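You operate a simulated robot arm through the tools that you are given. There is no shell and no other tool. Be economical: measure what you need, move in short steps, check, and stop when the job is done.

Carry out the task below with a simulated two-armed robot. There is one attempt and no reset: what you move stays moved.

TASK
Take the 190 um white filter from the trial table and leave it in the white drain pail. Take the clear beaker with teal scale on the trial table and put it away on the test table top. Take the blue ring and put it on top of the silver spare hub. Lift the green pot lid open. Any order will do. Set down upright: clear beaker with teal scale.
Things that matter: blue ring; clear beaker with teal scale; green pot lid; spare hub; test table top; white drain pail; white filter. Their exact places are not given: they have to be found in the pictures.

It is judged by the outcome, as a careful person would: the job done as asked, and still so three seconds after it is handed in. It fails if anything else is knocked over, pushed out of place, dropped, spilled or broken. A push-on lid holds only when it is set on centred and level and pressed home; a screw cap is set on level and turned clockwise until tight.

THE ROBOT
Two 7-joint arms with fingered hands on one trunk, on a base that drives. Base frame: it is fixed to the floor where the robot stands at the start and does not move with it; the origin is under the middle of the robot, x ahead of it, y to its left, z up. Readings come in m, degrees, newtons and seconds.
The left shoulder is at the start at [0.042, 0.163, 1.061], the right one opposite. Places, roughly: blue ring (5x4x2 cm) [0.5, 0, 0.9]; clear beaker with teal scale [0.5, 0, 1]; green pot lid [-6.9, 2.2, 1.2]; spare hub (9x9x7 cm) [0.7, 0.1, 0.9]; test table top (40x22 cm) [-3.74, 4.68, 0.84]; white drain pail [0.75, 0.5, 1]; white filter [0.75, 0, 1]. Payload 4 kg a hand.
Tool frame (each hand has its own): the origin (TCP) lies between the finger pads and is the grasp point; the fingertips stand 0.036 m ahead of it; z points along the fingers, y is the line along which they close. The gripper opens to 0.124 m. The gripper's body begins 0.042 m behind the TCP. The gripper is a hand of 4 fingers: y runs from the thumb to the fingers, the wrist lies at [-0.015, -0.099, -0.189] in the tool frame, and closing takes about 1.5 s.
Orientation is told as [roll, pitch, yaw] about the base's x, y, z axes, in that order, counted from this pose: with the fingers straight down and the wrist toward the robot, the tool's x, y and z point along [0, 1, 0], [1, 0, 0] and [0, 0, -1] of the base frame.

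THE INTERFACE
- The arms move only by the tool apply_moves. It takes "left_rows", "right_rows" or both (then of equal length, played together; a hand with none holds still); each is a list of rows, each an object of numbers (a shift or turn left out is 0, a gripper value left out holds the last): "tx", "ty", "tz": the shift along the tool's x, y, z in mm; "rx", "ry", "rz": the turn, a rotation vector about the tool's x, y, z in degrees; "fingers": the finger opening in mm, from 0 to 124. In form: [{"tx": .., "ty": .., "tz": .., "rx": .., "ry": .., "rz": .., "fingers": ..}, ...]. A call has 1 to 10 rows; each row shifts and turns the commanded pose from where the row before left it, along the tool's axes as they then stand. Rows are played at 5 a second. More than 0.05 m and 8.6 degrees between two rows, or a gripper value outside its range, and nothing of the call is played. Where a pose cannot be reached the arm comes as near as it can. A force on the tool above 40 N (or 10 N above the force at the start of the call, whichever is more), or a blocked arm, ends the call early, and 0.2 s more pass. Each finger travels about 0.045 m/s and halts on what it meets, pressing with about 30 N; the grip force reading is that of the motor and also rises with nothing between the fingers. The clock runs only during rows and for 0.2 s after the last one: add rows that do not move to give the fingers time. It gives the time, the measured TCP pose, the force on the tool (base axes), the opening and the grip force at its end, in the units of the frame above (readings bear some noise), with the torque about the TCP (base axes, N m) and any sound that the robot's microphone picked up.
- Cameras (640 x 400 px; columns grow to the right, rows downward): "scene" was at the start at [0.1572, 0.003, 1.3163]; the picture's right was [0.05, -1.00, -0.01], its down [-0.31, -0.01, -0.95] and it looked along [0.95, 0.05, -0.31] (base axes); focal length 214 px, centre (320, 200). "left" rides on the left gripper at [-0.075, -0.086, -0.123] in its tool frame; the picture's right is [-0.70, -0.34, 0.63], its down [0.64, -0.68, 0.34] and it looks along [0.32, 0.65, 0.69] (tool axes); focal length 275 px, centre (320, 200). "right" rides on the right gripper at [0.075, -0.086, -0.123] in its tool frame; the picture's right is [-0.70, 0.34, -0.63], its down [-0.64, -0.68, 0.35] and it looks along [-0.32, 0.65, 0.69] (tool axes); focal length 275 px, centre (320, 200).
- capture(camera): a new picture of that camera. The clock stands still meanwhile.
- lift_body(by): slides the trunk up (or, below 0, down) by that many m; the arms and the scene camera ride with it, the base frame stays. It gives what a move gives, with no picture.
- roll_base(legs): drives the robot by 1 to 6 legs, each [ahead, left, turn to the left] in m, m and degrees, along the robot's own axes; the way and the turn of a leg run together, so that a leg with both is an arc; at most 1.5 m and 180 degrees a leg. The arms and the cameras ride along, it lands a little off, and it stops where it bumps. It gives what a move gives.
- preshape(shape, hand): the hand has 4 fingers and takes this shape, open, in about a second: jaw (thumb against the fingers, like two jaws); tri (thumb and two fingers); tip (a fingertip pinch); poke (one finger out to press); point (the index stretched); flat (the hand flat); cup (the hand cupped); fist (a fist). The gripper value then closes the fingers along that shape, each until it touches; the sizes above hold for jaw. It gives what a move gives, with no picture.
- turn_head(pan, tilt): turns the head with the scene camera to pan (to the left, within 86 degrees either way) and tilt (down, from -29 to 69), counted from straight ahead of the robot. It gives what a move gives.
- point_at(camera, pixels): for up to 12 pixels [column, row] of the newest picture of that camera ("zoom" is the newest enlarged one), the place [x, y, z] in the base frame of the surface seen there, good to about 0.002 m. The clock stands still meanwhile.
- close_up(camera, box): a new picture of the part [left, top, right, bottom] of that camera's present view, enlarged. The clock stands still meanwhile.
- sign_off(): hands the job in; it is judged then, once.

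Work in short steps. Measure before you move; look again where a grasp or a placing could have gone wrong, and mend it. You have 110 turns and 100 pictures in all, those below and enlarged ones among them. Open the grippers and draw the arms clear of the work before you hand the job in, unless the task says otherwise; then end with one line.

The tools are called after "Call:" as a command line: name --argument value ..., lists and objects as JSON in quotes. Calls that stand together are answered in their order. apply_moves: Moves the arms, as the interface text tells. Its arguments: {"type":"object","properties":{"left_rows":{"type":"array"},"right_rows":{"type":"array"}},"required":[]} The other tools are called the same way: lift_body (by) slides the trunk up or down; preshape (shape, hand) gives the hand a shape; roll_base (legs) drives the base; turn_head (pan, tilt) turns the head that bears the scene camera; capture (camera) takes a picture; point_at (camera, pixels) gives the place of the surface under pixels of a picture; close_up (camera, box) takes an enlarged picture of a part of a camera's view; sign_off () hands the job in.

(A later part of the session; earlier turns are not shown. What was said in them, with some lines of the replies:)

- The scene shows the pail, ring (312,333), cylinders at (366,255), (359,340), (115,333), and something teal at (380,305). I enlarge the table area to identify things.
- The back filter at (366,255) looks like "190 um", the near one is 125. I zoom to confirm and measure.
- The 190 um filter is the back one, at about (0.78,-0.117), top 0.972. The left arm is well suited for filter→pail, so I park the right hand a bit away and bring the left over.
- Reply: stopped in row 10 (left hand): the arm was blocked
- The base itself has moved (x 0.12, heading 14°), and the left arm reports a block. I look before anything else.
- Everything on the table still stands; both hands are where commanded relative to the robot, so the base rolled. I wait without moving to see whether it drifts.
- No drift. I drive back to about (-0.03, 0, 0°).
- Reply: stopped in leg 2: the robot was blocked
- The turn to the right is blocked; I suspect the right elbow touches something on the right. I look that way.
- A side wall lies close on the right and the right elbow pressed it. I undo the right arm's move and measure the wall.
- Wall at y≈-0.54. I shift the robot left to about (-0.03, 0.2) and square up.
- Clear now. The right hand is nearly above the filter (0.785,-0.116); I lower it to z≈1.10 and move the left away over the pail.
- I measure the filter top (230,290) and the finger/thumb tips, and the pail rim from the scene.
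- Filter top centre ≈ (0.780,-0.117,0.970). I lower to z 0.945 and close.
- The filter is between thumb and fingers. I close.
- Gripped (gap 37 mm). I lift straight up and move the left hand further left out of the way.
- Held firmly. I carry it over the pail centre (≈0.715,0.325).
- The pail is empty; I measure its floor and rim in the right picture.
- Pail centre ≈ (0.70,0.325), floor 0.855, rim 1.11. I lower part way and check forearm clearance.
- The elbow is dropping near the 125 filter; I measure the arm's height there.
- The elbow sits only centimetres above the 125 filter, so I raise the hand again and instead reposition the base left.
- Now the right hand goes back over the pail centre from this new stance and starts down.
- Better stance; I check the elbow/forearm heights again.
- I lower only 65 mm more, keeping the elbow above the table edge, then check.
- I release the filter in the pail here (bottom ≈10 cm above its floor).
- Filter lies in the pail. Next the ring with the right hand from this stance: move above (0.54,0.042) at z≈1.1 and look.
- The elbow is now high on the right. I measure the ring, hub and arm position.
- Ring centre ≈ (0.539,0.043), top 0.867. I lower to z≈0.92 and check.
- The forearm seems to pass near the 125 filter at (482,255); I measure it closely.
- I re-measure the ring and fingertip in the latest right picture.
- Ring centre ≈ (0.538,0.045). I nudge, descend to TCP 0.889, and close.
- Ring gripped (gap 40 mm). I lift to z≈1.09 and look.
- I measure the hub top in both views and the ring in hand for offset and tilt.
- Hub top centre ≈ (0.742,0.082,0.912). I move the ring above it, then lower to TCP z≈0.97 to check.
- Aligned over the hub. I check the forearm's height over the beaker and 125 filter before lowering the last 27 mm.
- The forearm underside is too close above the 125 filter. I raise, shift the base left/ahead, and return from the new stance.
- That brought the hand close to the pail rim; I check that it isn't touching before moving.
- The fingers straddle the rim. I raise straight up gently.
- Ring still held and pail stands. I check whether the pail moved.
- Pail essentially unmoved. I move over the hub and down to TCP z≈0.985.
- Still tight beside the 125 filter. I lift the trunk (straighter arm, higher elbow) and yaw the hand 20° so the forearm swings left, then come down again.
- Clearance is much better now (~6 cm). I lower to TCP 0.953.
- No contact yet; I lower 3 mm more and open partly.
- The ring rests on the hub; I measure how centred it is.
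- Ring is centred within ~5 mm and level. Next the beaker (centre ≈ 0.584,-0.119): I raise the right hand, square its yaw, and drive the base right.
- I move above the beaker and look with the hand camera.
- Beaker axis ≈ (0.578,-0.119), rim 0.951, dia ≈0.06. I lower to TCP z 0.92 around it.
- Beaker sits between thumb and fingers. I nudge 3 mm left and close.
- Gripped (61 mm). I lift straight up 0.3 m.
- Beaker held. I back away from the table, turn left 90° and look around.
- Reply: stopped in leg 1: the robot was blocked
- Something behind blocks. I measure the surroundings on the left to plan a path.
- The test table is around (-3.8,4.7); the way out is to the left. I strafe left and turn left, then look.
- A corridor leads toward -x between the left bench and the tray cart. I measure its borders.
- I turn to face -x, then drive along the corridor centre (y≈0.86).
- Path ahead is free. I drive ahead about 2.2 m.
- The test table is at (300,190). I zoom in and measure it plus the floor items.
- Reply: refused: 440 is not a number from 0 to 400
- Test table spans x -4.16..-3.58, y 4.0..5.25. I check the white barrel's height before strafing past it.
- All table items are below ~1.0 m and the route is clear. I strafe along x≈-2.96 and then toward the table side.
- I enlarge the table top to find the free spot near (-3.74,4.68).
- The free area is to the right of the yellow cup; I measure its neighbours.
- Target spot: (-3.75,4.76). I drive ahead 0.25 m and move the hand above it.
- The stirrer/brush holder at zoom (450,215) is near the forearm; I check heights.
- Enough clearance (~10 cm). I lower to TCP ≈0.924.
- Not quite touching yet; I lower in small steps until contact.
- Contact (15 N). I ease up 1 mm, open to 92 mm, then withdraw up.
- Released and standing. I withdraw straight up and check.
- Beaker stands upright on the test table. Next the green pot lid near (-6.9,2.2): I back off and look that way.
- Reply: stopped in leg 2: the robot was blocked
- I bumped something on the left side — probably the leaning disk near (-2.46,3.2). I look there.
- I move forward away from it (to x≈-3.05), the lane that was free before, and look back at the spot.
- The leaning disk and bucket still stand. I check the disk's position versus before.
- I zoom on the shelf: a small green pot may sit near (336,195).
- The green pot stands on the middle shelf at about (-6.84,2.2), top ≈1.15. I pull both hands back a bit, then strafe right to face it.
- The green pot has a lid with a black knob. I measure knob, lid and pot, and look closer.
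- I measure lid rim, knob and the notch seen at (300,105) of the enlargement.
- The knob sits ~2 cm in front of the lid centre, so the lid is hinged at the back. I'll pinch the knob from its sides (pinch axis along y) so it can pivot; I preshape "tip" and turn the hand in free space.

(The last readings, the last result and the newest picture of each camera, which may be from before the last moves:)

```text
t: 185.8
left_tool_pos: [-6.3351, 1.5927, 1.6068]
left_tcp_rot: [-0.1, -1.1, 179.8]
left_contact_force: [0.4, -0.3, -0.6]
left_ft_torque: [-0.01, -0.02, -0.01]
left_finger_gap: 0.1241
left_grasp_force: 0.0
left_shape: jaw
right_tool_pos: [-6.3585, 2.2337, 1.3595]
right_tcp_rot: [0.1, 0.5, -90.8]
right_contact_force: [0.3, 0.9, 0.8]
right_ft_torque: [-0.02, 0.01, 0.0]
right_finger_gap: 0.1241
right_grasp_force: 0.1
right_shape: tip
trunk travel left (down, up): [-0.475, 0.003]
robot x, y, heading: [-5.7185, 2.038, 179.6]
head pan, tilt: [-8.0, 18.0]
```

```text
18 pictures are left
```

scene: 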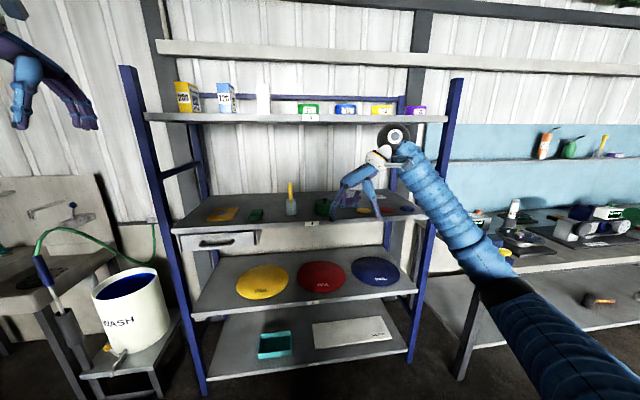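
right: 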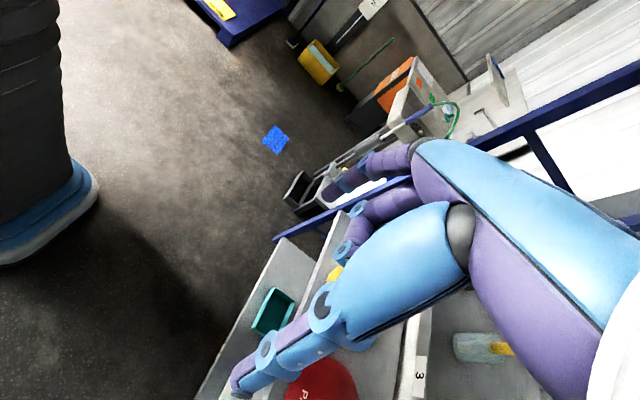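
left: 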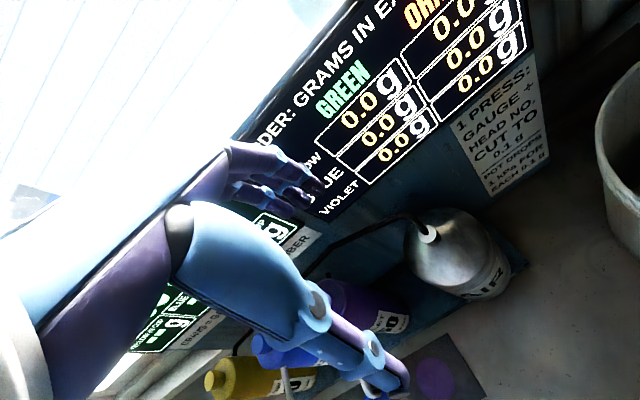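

Orientation works. I lower to z 1.29 (to stay under the upper shelf), drive 0.3 m ahead and look.

Call:
apply_moves --right_rows '[{"tz": 35}, {"tz": 34}, {}]'

Call:
roll_base --legs '[[0.3, 0, 0]]'

Call:
capture --camera "scene"

Call:
point_at --camera "scene" --pixels '[[321, 205], [300, 118], [395, 100], [400, 150], [440, 200], [340, 215], [380, 215]]'

```text
t: 186.6
left_tool_pos: [-6.3351, 1.5913, 1.6087]
left_tcp_rot: [-0.2, -1.2, 179.8]
left_contact_force: [-0.9, -0.1, -0.7]
left_ft_torque: [0.02, -0.05, 0.0]
left_finger_gap: 0.1238
left_grasp_force: 0.0
left_shape: jaw
right_tool_pos: [-6.3617, 2.2314, 1.2908]
right_tcp_rot: [0.1, 0.4, -90.8]
right_contact_force: [-1.3, 0.0, 0.7]
right_ft_torque: [0.02, 0.0, 0.01]
right_finger_gap: 0.1239
right_grasp_force: 0.1
right_shape: tip
trunk travel left (down, up): [-0.475, 0.003]
robot x, y, heading: [-5.7222, 2.0384, 179.9]
head pan, tilt: [-8.0, 18.0]
```

```text
t: 188.7
left_tool_pos: [-6.6359, 1.5941, 1.6092]
left_tcp_rot: [-0.1, -1.0, 179.8]
left_contact_force: [0.2, 0.8, -0.5]
left_ft_torque: [-0.01, 0.0, 0.0]
left_finger_gap: 0.1235
left_grasp_force: 0.1
left_shape: jaw
right_tool_pos: [-6.6625, 2.2339, 1.2907]
right_tcp_rot: [0.1, 0.4, -90.7]
right_contact_force: [-0.3, -0.9, 0.6]
right_ft_torque: [-0.02, -0.01, 0.01]
right_finger_gap: 0.1241
right_grasp_force: 0.2
right_shape: tip
trunk travel left (down, up): [-0.475, 0.003]
robot x, y, heading: [-6.0212, 2.0394, 179.8]
head pan, tilt: [-8.0, 18.0]
```

```text
17 pictures are left
```

scene: 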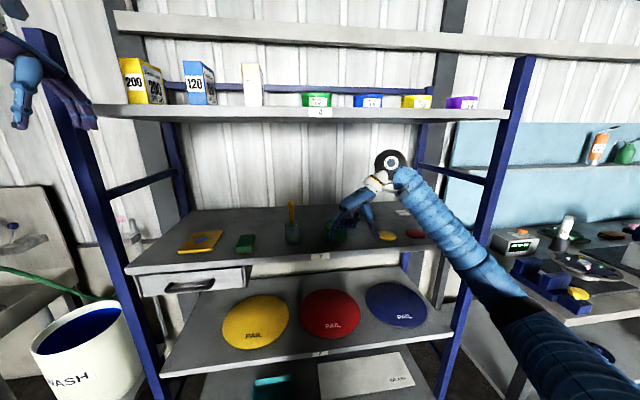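

```text
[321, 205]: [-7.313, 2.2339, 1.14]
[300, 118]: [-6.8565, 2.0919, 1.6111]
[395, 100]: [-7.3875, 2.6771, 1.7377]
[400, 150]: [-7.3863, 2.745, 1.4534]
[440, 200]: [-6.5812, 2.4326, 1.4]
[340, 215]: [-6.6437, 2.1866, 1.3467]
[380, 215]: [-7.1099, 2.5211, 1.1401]
```

I extend to above the knob with fingers at 50 mm, then look with the hand camera.

Call:
apply_moves --right_rows '[{"tx": -42, "fingers": 50}, {"tx": -42}, {"tx": -42}, {"tx": -42}, {"tx": -38, "ty": 3}, {}, {}]'

Call:
capture --camera "right"

```text
t: 190.3
left_tool_pos: [-6.6364, 1.5928, 1.6076]
left_tcp_rot: [-0.1, -1.1, 179.7]
left_contact_force: [0.1, -0.1, 1.3]
left_ft_torque: [0.01, -0.01, -0.01]
left_finger_gap: 0.124
left_grasp_force: 0.0
left_shape: jaw
right_tool_pos: [-6.8691, 2.2335, 1.2908]
right_tcp_rot: [0.1, 0.3, -90.7]
right_contact_force: [0.3, -0.1, 0.1]
right_ft_torque: [0.01, 0.03, -0.03]
right_finger_gap: 0.0516
right_grasp_force: 0.1
right_shape: tip
trunk travel left (down, up): [-0.475, 0.003]
robot x, y, heading: [-6.0207, 2.0321, 179.9]
head pan, tilt: [-8.0, 18.0]
```

```text
16 pictures are left
```

right: 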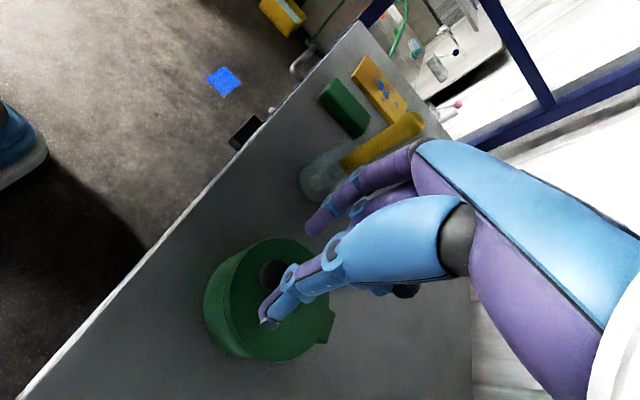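

The hinge tab shows at (330,325). I measure knob, tips and hinge.

Call:
point_at --camera "right" --pixels '[[268, 270], [270, 322], [314, 230], [330, 322], [330, 308], [215, 300], [250, 255], [272, 262], [310, 350], [263, 275]]'

Call:
close_up --camera "right" --box '[190, 200, 360, 380]'

```text
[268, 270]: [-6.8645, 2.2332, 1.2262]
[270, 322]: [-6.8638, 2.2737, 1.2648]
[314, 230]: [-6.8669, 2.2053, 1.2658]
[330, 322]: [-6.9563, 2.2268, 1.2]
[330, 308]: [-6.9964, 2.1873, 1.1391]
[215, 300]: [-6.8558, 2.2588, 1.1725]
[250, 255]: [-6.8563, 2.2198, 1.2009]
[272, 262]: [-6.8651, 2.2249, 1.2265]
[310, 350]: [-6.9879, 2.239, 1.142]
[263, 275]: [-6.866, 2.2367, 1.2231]
```

```text
2.22 times, centred on (275, 290) of right
```

zoom: 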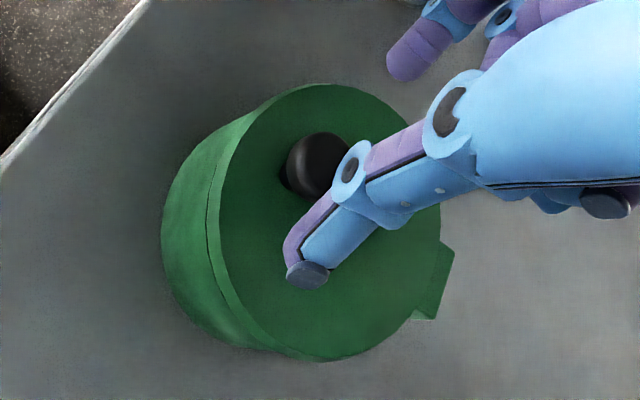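

Hinge axis ≈ x -6.955, z 1.20; knob centre ≈ (-6.871,2.231). I descend 46 mm and pinch.

Call:
apply_moves --right_rows '[{"tx": -2, "ty": 2, "tz": 20}, {"tz": 16}, {"tz": 10}, {}]'

Call:
apply_moves --right_rows '[{"fingers": 5}, {}, {}, {}, {}, {}]'

Call:
close_up --camera "right" --box '[190, 180, 400, 380]'

```text
t: 191.3
left_tool_pos: [-6.6352, 1.5928, 1.6085]
left_tcp_rot: [0.0, -1.1, 179.8]
left_contact_force: [-0.2, 0.4, -0.1]
left_ft_torque: [-0.04, 0.01, 0.0]
left_finger_gap: 0.124
left_grasp_force: 0.0
left_shape: jaw
right_tool_pos: [-6.8683, 2.233, 1.2454]
right_tcp_rot: [0.1, 0.4, -90.8]
right_contact_force: [-0.5, -0.1, -0.1]
right_ft_torque: [0.01, 0.03, 0.01]
right_finger_gap: 0.0516
right_grasp_force: 0.1
right_shape: tip
trunk travel left (down, up): [-0.475, 0.003]
robot x, y, heading: [-6.0229, 2.0406, 179.8]
head pan, tilt: [-8.0, 18.0]
```

```text
t: 192.7
left_tool_pos: [-6.6313, 1.5927, 1.61]
left_tcp_rot: [-0.1, -1.1, 179.8]
left_contact_force: [0.1, -0.1, 0.5]
left_ft_torque: [0.04, -0.02, -0.01]
left_finger_gap: 0.1238
left_grasp_force: 0.0
left_shape: jaw
right_tool_pos: [-6.8653, 2.2321, 1.2469]
right_tcp_rot: [0.2, 0.4, -90.7]
right_contact_force: [21.0, -4.3, 3.4]
right_ft_torque: [-0.11, -0.66, 0.12]
right_finger_gap: 0.0
right_grasp_force: 29.8
right_shape: tip
trunk travel left (down, up): [-0.475, 0.003]
robot x, y, heading: [-6.0235, 2.0394, 179.7]
head pan, tilt: [-8.0, 18.0]
```

```text
2.00 times, centred on (295, 280) of right
```

zoom: 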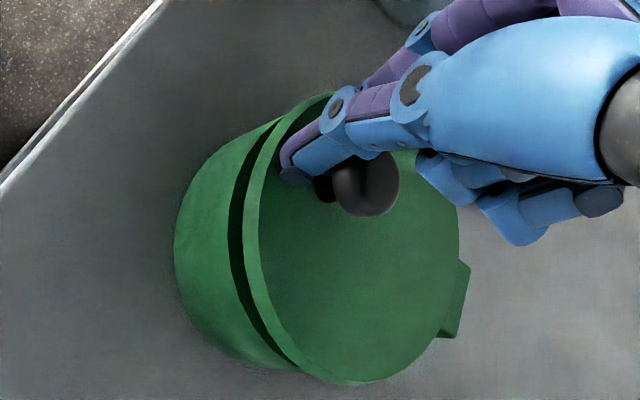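

The fingers closed in front of the knob and slipped. I open, then measure the knob again.

Call:
apply_moves --right_rows '[{"fingers": 55}, {}, {}, {}]'

Call:
close_up --camera "right" --box '[190, 180, 400, 380]'

```text
t: 193.7
left_tool_pos: [-6.636, 1.593, 1.6083]
left_tcp_rot: [-0.1, -1.1, 179.8]
left_contact_force: [-0.7, -0.2, -0.1]
left_ft_torque: [0.0, 0.03, 0.02]
left_finger_gap: 0.1234
left_grasp_force: 0.0
left_shape: jaw
right_tool_pos: [-6.8694, 2.2328, 1.2448]
right_tcp_rot: [0.1, 0.4, -90.8]
right_contact_force: [0.1, -0.5, 0.8]
right_ft_torque: [0.02, -0.02, 0.0]
right_finger_gap: 0.0541
right_grasp_force: 0.0
right_shape: tip
trunk travel left (down, up): [-0.475, 0.003]
robot x, y, heading: [-6.0239, 2.037, 179.5]
head pan, tilt: [-8.0, 18.0]
```

```text
2.00 times, centred on (295, 280) of right
```

zoom: 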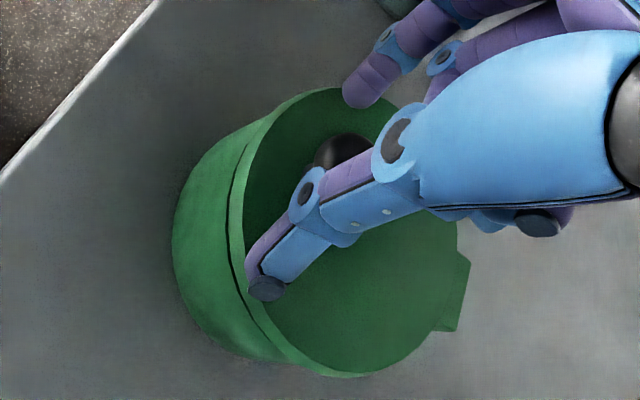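

Call:
point_at --camera "zoom" --pixels '[[335, 150], [325, 145], [345, 140], [267, 285], [360, 92], [350, 80], [240, 230], [452, 290]]'

```text
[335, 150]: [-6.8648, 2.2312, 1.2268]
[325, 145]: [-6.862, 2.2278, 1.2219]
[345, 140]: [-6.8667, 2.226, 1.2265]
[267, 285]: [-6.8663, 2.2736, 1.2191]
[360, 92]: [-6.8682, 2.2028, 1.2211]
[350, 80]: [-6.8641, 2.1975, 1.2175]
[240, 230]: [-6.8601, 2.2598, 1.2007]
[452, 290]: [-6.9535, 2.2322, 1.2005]
```

Knob centre is more like x -6.877. I shift 8 mm back, 3 mm lower, and pinch again.

Call:
apply_moves --right_rows '[{"tx": -8, "tz": 3}, {}, {"fingers": 5}, {}, {}, {}, {}, {}]'

Call:
close_up --camera "right" --box '[190, 180, 400, 380]'

```text
t: 195.5
left_tool_pos: [-6.6363, 1.5954, 1.6079]
left_tcp_rot: [-0.1, -1.1, 179.8]
left_contact_force: [0.7, -0.1, -0.2]
left_ft_torque: [-0.01, 0.01, 0.01]
left_finger_gap: 0.1239
left_grasp_force: 0.0
left_shape: jaw
right_tool_pos: [-6.8763, 2.2341, 1.2429]
right_tcp_rot: [0.3, 0.5, -90.8]
right_contact_force: [-0.6, 8.4, -0.1]
right_ft_torque: [0.14, 0.0, 0.07]
right_finger_gap: 0.0206
right_grasp_force: 30.0
right_shape: tip
trunk travel left (down, up): [-0.475, 0.003]
robot x, y, heading: [-6.0237, 2.0374, 179.7]
head pan, tilt: [-8.0, 18.0]
```

```text
2.00 times, centred on (295, 280) of right
```

zoom: 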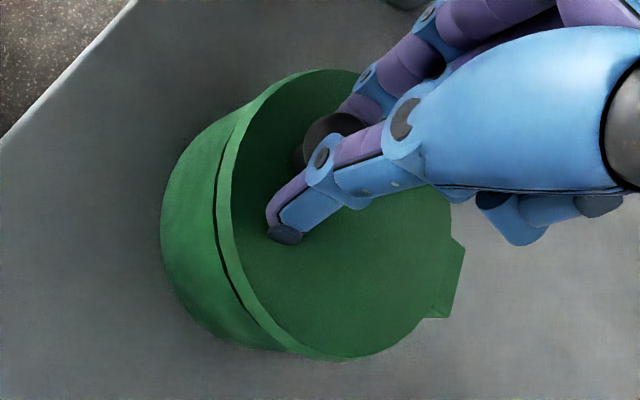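

The knob is held (gap 21 mm). I lift along the hinge arc, first ~40°, and check.

Call:
apply_moves --right_rows '[{"tx": -2, "tz": -7}, {"tx": -2.3, "tz": -6.5}, {"tx": -3.1, "tz": -6.5}, {"tx": -3.5, "tz": -6}, {"tx": -4.2, "tz": -5.7}, {"tx": -4.5, "tz": -5.4}, {"tx": -5.1, "tz": -5}, {"tx": -5.3, "tz": -4.5}, {}]'

Call:
close_up --camera "right" --box '[150, 150, 430, 390]'

```text
t: 197.5
left_tool_pos: [-6.6374, 1.5949, 1.6075]
left_tcp_rot: [0.1, -1.0, 179.8]
left_contact_force: [0.0, -0.2, 0.2]
left_ft_torque: [-0.01, 0.0, 0.0]
left_finger_gap: 0.1237
left_grasp_force: 0.1
left_shape: jaw
right_tool_pos: [-6.9088, 2.2342, 1.2868]
right_tcp_rot: [0.2, 0.5, -90.8]
right_contact_force: [-4.9, 10.3, -12.4]
right_ft_torque: [0.23, -0.13, 0.13]
right_finger_gap: 0.0182
right_grasp_force: 30.2
right_shape: tip
trunk travel left (down, up): [-0.475, 0.003]
robot x, y, heading: [-6.0208, 2.0375, 179.6]
head pan, tilt: [-8.0, 18.0]
```

```text
1.67 times, centred on (290, 270) of right
```

zoom: 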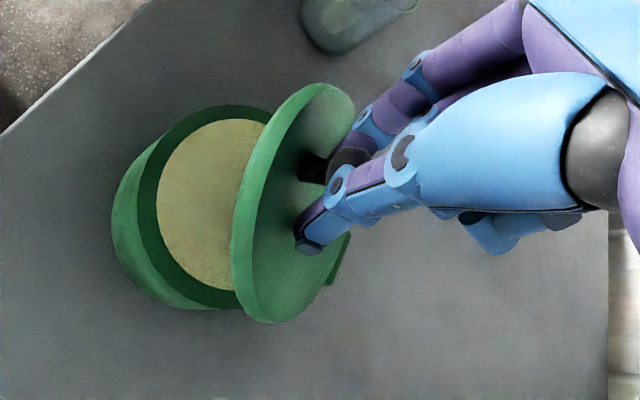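

The lid is opening (~45°). I continue along the arc with a bit less rise.

Call:
apply_moves --right_rows '[{"tx": -6, "tz": -2.5}, {"tx": -6, "tz": -2.5}, {"tx": -6.5, "tz": -2}, {"tx": -6.5, "tz": -1.5}, {"tx": -7, "tz": -1}, {"tx": -7, "tz": 0}, {"tx": -7, "tz": 0.5}, {}]'

Call:
close_up --camera "right" --box '[150, 150, 430, 390]'

```text
t: 199.3
left_tool_pos: [-6.6325, 1.5954, 1.6088]
left_tcp_rot: [-0.2, -1.1, 179.8]
left_contact_force: [0.6, 0.0, -0.5]
left_ft_torque: [0.03, 0.0, 0.04]
left_finger_gap: 0.1239
left_grasp_force: 0.1
left_shape: jaw
right_tool_pos: [-6.9505, 2.2343, 1.2995]
right_tcp_rot: [-0.1, 0.2, -90.8]
right_contact_force: [5.7, 7.9, 12.3]
right_ft_torque: [0.17, -0.45, 0.23]
right_finger_gap: 0.0185
right_grasp_force: 30.2
right_shape: tip
trunk travel left (down, up): [-0.475, 0.003]
robot x, y, heading: [-6.0218, 2.0357, 180.0]
head pan, tilt: [-8.0, 18.0]
```

```text
1.67 times, centred on (290, 270) of right
```

zoom: 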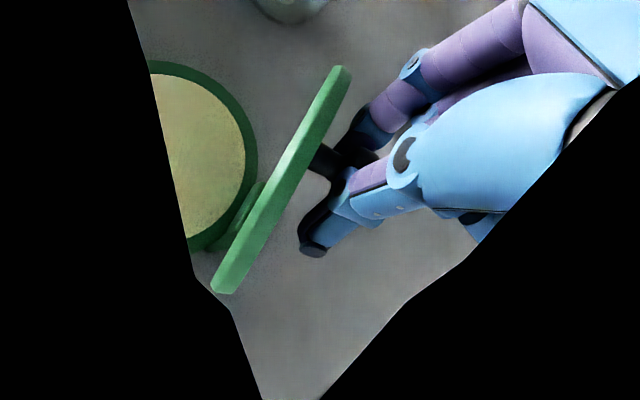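

Lid near 80°. I push it further past vertical.

Call:
apply_moves --right_rows '[{"tx": -6, "tz": -1}, {"tx": -6, "tz": 0}, {"tx": -6, "tz": 0.5}, {"tx": -6, "tz": 1}, {"tx": -5, "tz": 1}, {}]'

Call:
close_up --camera "scene" --box '[270, 150, 410, 250]'

```text
t: 200.7
left_tool_pos: [-6.6345, 1.5956, 1.6097]
left_tcp_rot: [0.0, -1.1, 179.8]
left_contact_force: [0.1, 0.0, 0.2]
left_ft_torque: [-0.01, 0.0, 0.03]
left_finger_gap: 0.1238
left_grasp_force: 0.0
left_shape: jaw
right_tool_pos: [-6.9803, 2.2357, 1.2964]
right_tcp_rot: [0.2, 0.3, -90.9]
right_contact_force: [5.2, 8.9, 3.4]
right_ft_torque: [0.08, -0.62, 0.33]
right_finger_gap: 0.0188
right_grasp_force: 29.9
right_shape: tip
trunk travel left (down, up): [-0.475, 0.003]
robot x, y, heading: [-6.0216, 2.0384, 180.0]
head pan, tilt: [-8.0, 18.0]
```

```text
4.00 times, centred on (340, 200) of scene
```

zoom: 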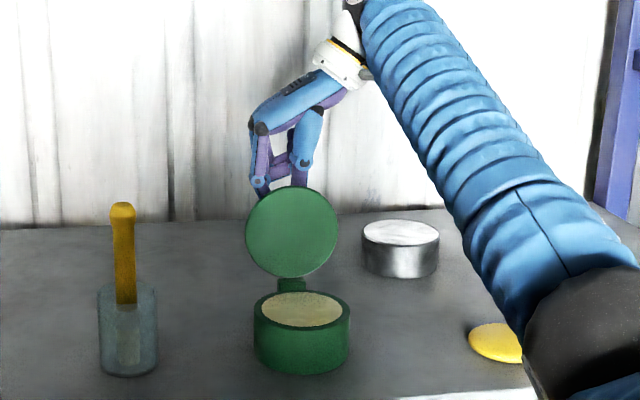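

The lid stands open. I measure its lean from top (291,195) to bottom (291,270).

Call:
point_at --camera "zoom" --pixels '[[291, 195], [291, 230], [291, 268], [291, 325], [255, 235], [330, 235]]'

```text
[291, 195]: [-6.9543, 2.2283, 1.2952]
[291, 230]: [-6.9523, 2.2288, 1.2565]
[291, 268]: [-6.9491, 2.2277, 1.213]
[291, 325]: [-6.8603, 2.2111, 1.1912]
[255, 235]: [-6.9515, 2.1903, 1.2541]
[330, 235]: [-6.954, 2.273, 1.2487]
```

Only ~4° past vertical; I push further back and watch the force.

Call:
apply_moves --right_rows '[{"tx": -5, "tz": 1}, {"tx": -5, "tz": 1}, {"tx": -5, "tz": 1.5}, {"tx": -5, "tz": 1.5}, {}]'

Call:
close_up --camera "scene" --box '[270, 150, 410, 250]'

Call:
point_at --camera "zoom" --pixels '[[291, 200], [291, 230], [291, 268]]'

```text
t: 201.6
left_tool_pos: [-6.6329, 1.5938, 1.61]
left_tcp_rot: [-0.1, -1.3, 179.8]
left_contact_force: [0.1, -0.4, 0.5]
left_ft_torque: [-0.01, 0.0, 0.01]
left_finger_gap: 0.1238
left_grasp_force: 0.1
left_shape: jaw
right_tool_pos: [-6.9941, 2.2344, 1.2897]
right_tcp_rot: [0.7, 0.4, -90.8]
right_contact_force: [21.3, 3.9, -2.9]
right_ft_torque: [-0.01, -1.25, 0.24]
right_finger_gap: 0.0186
right_grasp_force: 29.7
right_shape: tip
trunk travel left (down, up): [-0.475, 0.003]
robot x, y, heading: [-6.0185, 2.0388, 179.7]
head pan, tilt: [-8.0, 18.0]
stopped in row 4 (right hand): the force on the tool passed its limit at 45 N (the readings are from after the stop); the commanded pose is now the measured one
```

```text
4.00 times, centred on (340, 200) of scene
```

zoom: 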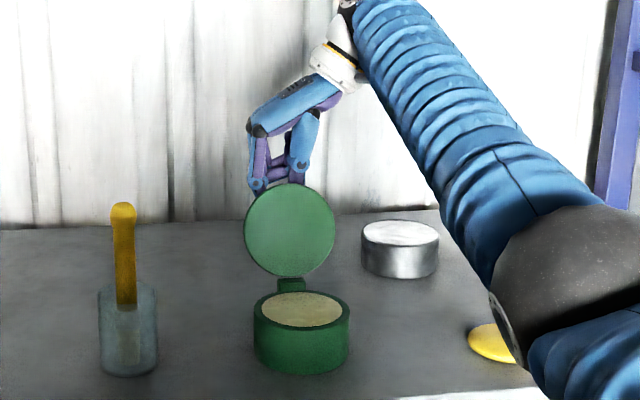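

```text
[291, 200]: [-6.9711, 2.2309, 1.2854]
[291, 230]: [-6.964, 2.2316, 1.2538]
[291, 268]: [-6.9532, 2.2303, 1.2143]
```

The lid is ~104° open, against its stop. I open the fingers and watch it stay.

Call:
apply_moves --right_rows '[{"tx": 1}, {"fingers": 30}, {}, {"fingers": 55}, {}, {}, {}]'

Call:
apply_moves --right_rows '[{"tx": -6, "tz": -4}, {"tx": -6, "tz": -4}, {"tx": -7, "tz": -4}, {"tx": -7, "tz": -4}, {}]'

Call:
close_up --camera "scene" --box '[270, 120, 410, 250]'

```text
t: 203.2
left_tool_pos: [-6.6352, 1.5938, 1.6082]
left_tcp_rot: [-0.1, -1.1, 179.8]
left_contact_force: [0.3, 0.6, 0.4]
left_ft_torque: [-0.01, -0.01, 0.01]
left_finger_gap: 0.124
left_grasp_force: 0.0
left_shape: jaw
right_tool_pos: [-6.9974, 2.235, 1.2891]
right_tcp_rot: [0.5, 0.5, -90.8]
right_contact_force: [0.2, -0.4, 0.0]
right_ft_torque: [0.02, 0.02, -0.01]
right_finger_gap: 0.0544
right_grasp_force: 0.1
right_shape: tip
trunk travel left (down, up): [-0.475, 0.003]
robot x, y, heading: [-6.0204, 2.0326, 179.8]
head pan, tilt: [-8.0, 18.0]
```

```text
t: 204.4
left_tool_pos: [-6.6358, 1.5941, 1.6081]
left_tcp_rot: [-0.1, -1.1, 179.8]
left_contact_force: [0.0, -0.1, 0.0]
left_ft_torque: [-0.01, 0.0, 0.03]
left_finger_gap: 0.1238
left_grasp_force: 0.2
left_shape: jaw
right_tool_pos: [-7.0039, 2.2373, 1.2983]
right_tcp_rot: [0.4, 0.4, -90.6]
right_contact_force: [0.4, -0.1, 0.2]
right_ft_torque: [0.0, -0.01, -0.03]
right_finger_gap: 0.0543
right_grasp_force: 0.0
right_shape: tip
right hand out of reach, approached as far as the arm can: row 2, 3, 4
trunk travel left (down, up): [-0.475, 0.003]
robot x, y, heading: [-6.0221, 2.0363, 179.8]
head pan, tilt: [-8.0, 18.0]
```

```text
3.08 times, centred on (340, 185) of scene
```

zoom: 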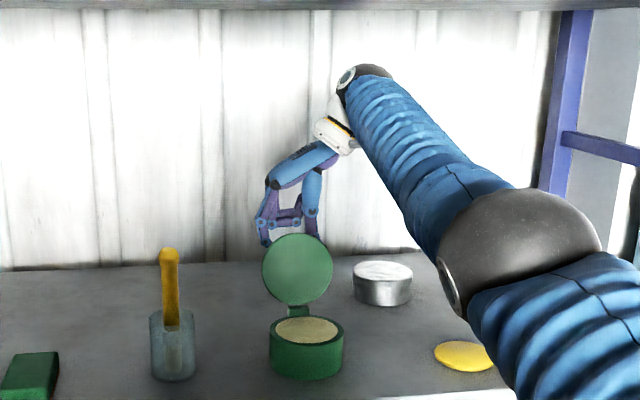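

The lid stays open. The arm is at its reach limit, so I roll the base 4 cm ahead to bring the fingers behind the knob.

Call:
roll_base --legs '[[0.04, 0, 0]]'

```text
t: 205.3
left_tool_pos: [-6.667, 1.593, 1.6102]
left_tcp_rot: [-0.2, -1.3, 179.8]
left_contact_force: [0.4, -0.3, 0.3]
left_ft_torque: [-0.02, 0.04, -0.01]
left_finger_gap: 0.1239
left_grasp_force: 0.1
left_shape: jaw
right_tool_pos: [-7.0357, 2.2379, 1.3039]
right_tcp_rot: [0.2, 0.5, -90.7]
right_contact_force: [0.4, 0.7, -0.5]
right_ft_torque: [0.0, 0.05, 0.0]
right_finger_gap: 0.0544
right_grasp_force: 0.1
right_shape: tip
trunk travel left (down, up): [-0.475, 0.003]
robot x, y, heading: [-6.0588, 2.0367, 179.7]
head pan, tilt: [-8.0, 18.0]
```

Fingers are now behind the knob. I check vertical room for a rise: wrist top versus the upper shelf.

Call:
point_at --camera "zoom" --pixels '[[370, 68], [345, 85], [300, 4], [300, 9], [290, 238], [170, 250], [400, 90], [298, 260]]'

```text
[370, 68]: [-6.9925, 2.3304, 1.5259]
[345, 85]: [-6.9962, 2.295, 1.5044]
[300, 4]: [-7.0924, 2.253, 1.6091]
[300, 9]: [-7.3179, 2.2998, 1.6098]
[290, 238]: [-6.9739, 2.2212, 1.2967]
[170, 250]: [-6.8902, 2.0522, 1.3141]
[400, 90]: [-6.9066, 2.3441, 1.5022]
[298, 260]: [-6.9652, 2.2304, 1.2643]
```

There is 8 cm of room: I rise 55 mm (tips above the lid's top at 1.297), then check.

Call:
apply_moves --right_rows '[{"tz": -11}, {"tz": -11}, {"tz": -11}, {"tz": -11}, {"tz": -11}, {}]'

Call:
close_up --camera "scene" --box '[270, 120, 410, 250]'

Call:
point_at --camera "zoom" --pixels '[[297, 240], [300, 260], [298, 280], [262, 225], [310, 210], [370, 40], [298, 345]]'

```text
t: 206.7
left_tool_pos: [-6.6742, 1.5947, 1.6074]
left_tcp_rot: [-0.2, -1.0, 179.8]
left_contact_force: [0.1, -0.2, -0.3]
left_ft_torque: [-0.02, 0.0, -0.01]
left_finger_gap: 0.1239
left_grasp_force: 0.0
left_shape: jaw
right_tool_pos: [-7.0303, 2.2413, 1.3505]
right_tcp_rot: [0.4, 0.4, -90.8]
right_contact_force: [0.5, 0.7, -1.5]
right_ft_torque: [-0.01, -0.02, 0.04]
right_finger_gap: 0.0547
right_grasp_force: 0.0
right_shape: tip
right hand out of reach, approached as far as the arm can: row 2, 4
trunk travel left (down, up): [-0.475, 0.003]
robot x, y, heading: [-6.0574, 2.0349, 179.7]
head pan, tilt: [-8.0, 18.0]
```

```text
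3.08 times, centred on (340, 185) of scene
```

zoom: 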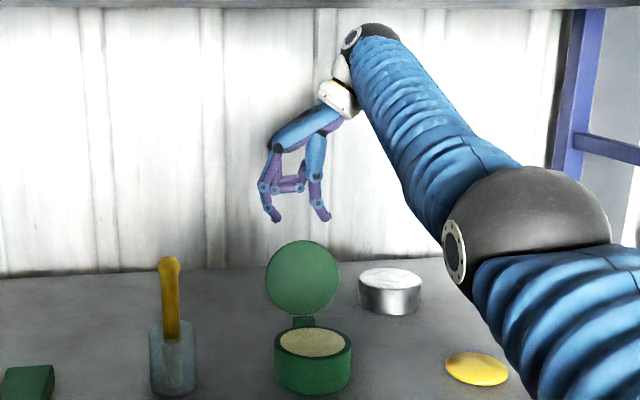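

```text
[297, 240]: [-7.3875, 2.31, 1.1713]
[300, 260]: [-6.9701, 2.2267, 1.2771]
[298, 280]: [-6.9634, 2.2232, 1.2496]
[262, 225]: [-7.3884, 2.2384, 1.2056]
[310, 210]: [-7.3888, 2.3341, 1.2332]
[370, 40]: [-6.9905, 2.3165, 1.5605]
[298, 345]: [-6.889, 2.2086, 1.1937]
```

The fingers are clear above the lid. I raise 6 mm more while retracting straight toward the robot.

Call:
apply_moves --right_rows '[{"tx": 5, "tz": -6}, {"tx": 20}, {"tx": 25}, {"tx": 30}, {"tx": 35}, {"tx": 40}, {"tx": 40}, {"tx": 40}, {"tx": 40}, {}]'

Call:
roll_base --legs '[[-0.4, 0, 0]]'

Call:
close_up --camera "scene" --box '[220, 130, 420, 270]'

```text
t: 208.9
left_tool_pos: [-6.6737, 1.5942, 1.6081]
left_tcp_rot: [-0.1, -1.1, 179.8]
left_contact_force: [-0.3, -0.8, -0.1]
left_ft_torque: [-0.03, 0.01, -0.03]
left_finger_gap: 0.124
left_grasp_force: 0.0
left_shape: jaw
right_tool_pos: [-6.7554, 2.2349, 1.3598]
right_tcp_rot: [0.5, 0.5, -90.8]
right_contact_force: [0.1, -0.3, 0.4]
right_ft_torque: [0.03, -0.01, -0.01]
right_finger_gap: 0.0544
right_grasp_force: 0.1
right_shape: tip
trunk travel left (down, up): [-0.475, 0.003]
robot x, y, heading: [-6.0552, 2.0406, 179.8]
head pan, tilt: [-8.0, 18.0]
```

```text
t: 211.4
left_tool_pos: [-6.2792, 1.5937, 1.6082]
left_tcp_rot: [-0.1, -1.2, 179.7]
left_contact_force: [0.2, 0.5, -0.2]
left_ft_torque: [0.01, -0.01, 0.03]
left_finger_gap: 0.1238
left_grasp_force: 0.0
left_shape: jaw
right_tool_pos: [-6.3588, 2.2356, 1.3592]
right_tcp_rot: [0.5, 0.4, -91.0]
right_contact_force: [0.3, 0.0, 0.4]
right_ft_torque: [-0.02, -0.01, -0.01]
right_finger_gap: 0.0542
right_grasp_force: 0.2
right_shape: tip
trunk travel left (down, up): [-0.475, 0.003]
robot x, y, heading: [-5.6652, 2.0372, 179.4]
head pan, tilt: [-8.0, 18.0]
```

```text
2.86 times, centred on (320, 200) of scene
```

zoom: 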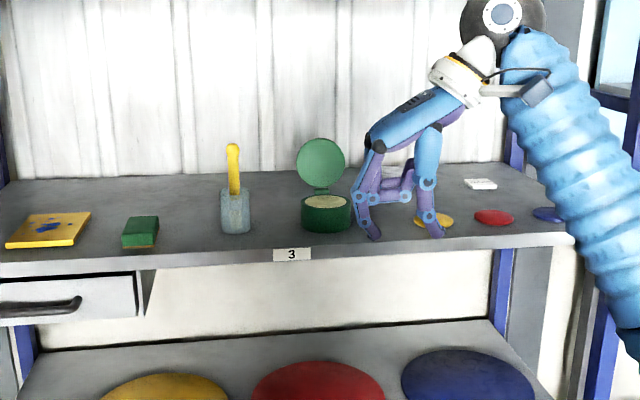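

The lid stays open, the arms are clear, and the other three jobs are done. I open the right fingers fully and hand in.

Call:
apply_moves --right_rows '[{"fingers": 120}, {}, {}, {}]'

Call:
sign_off

```text
t: 212.4
left_tool_pos: [-6.2796, 1.5943, 1.6083]
left_tcp_rot: [-0.1, -1.1, 179.6]
left_contact_force: [-0.5, 0.6, -0.2]
left_ft_torque: [-0.02, 0.01, 0.01]
left_finger_gap: 0.1238
left_grasp_force: 0.0
left_shape: jaw
right_tool_pos: [-6.3597, 2.2346, 1.3595]
right_tcp_rot: [0.5, 0.4, -91.0]
right_contact_force: [-0.2, 1.0, -0.1]
right_ft_torque: [0.0, 0.0, 0.0]
right_finger_gap: 0.1196
right_grasp_force: 0.0
right_shape: tip
trunk travel left (down, up): [-0.475, 0.003]
robot x, y, heading: [-5.6675, 2.0388, 179.5]
head pan, tilt: [-8.0, 18.0]
```

```text
The job is handed in.
```

All four jobs are done and handed in: the 190 um filter is in the drain pail (released about 10 cm above its floor), the ring is on the spare hub, the beaker is upright on the test table, and the green pot lid stands open; along the way the hand straddled the pail rim once and the base bumped something near the leaning disk, but pictures and measurements afterwards showed nothing knocked over or noticeably moved.
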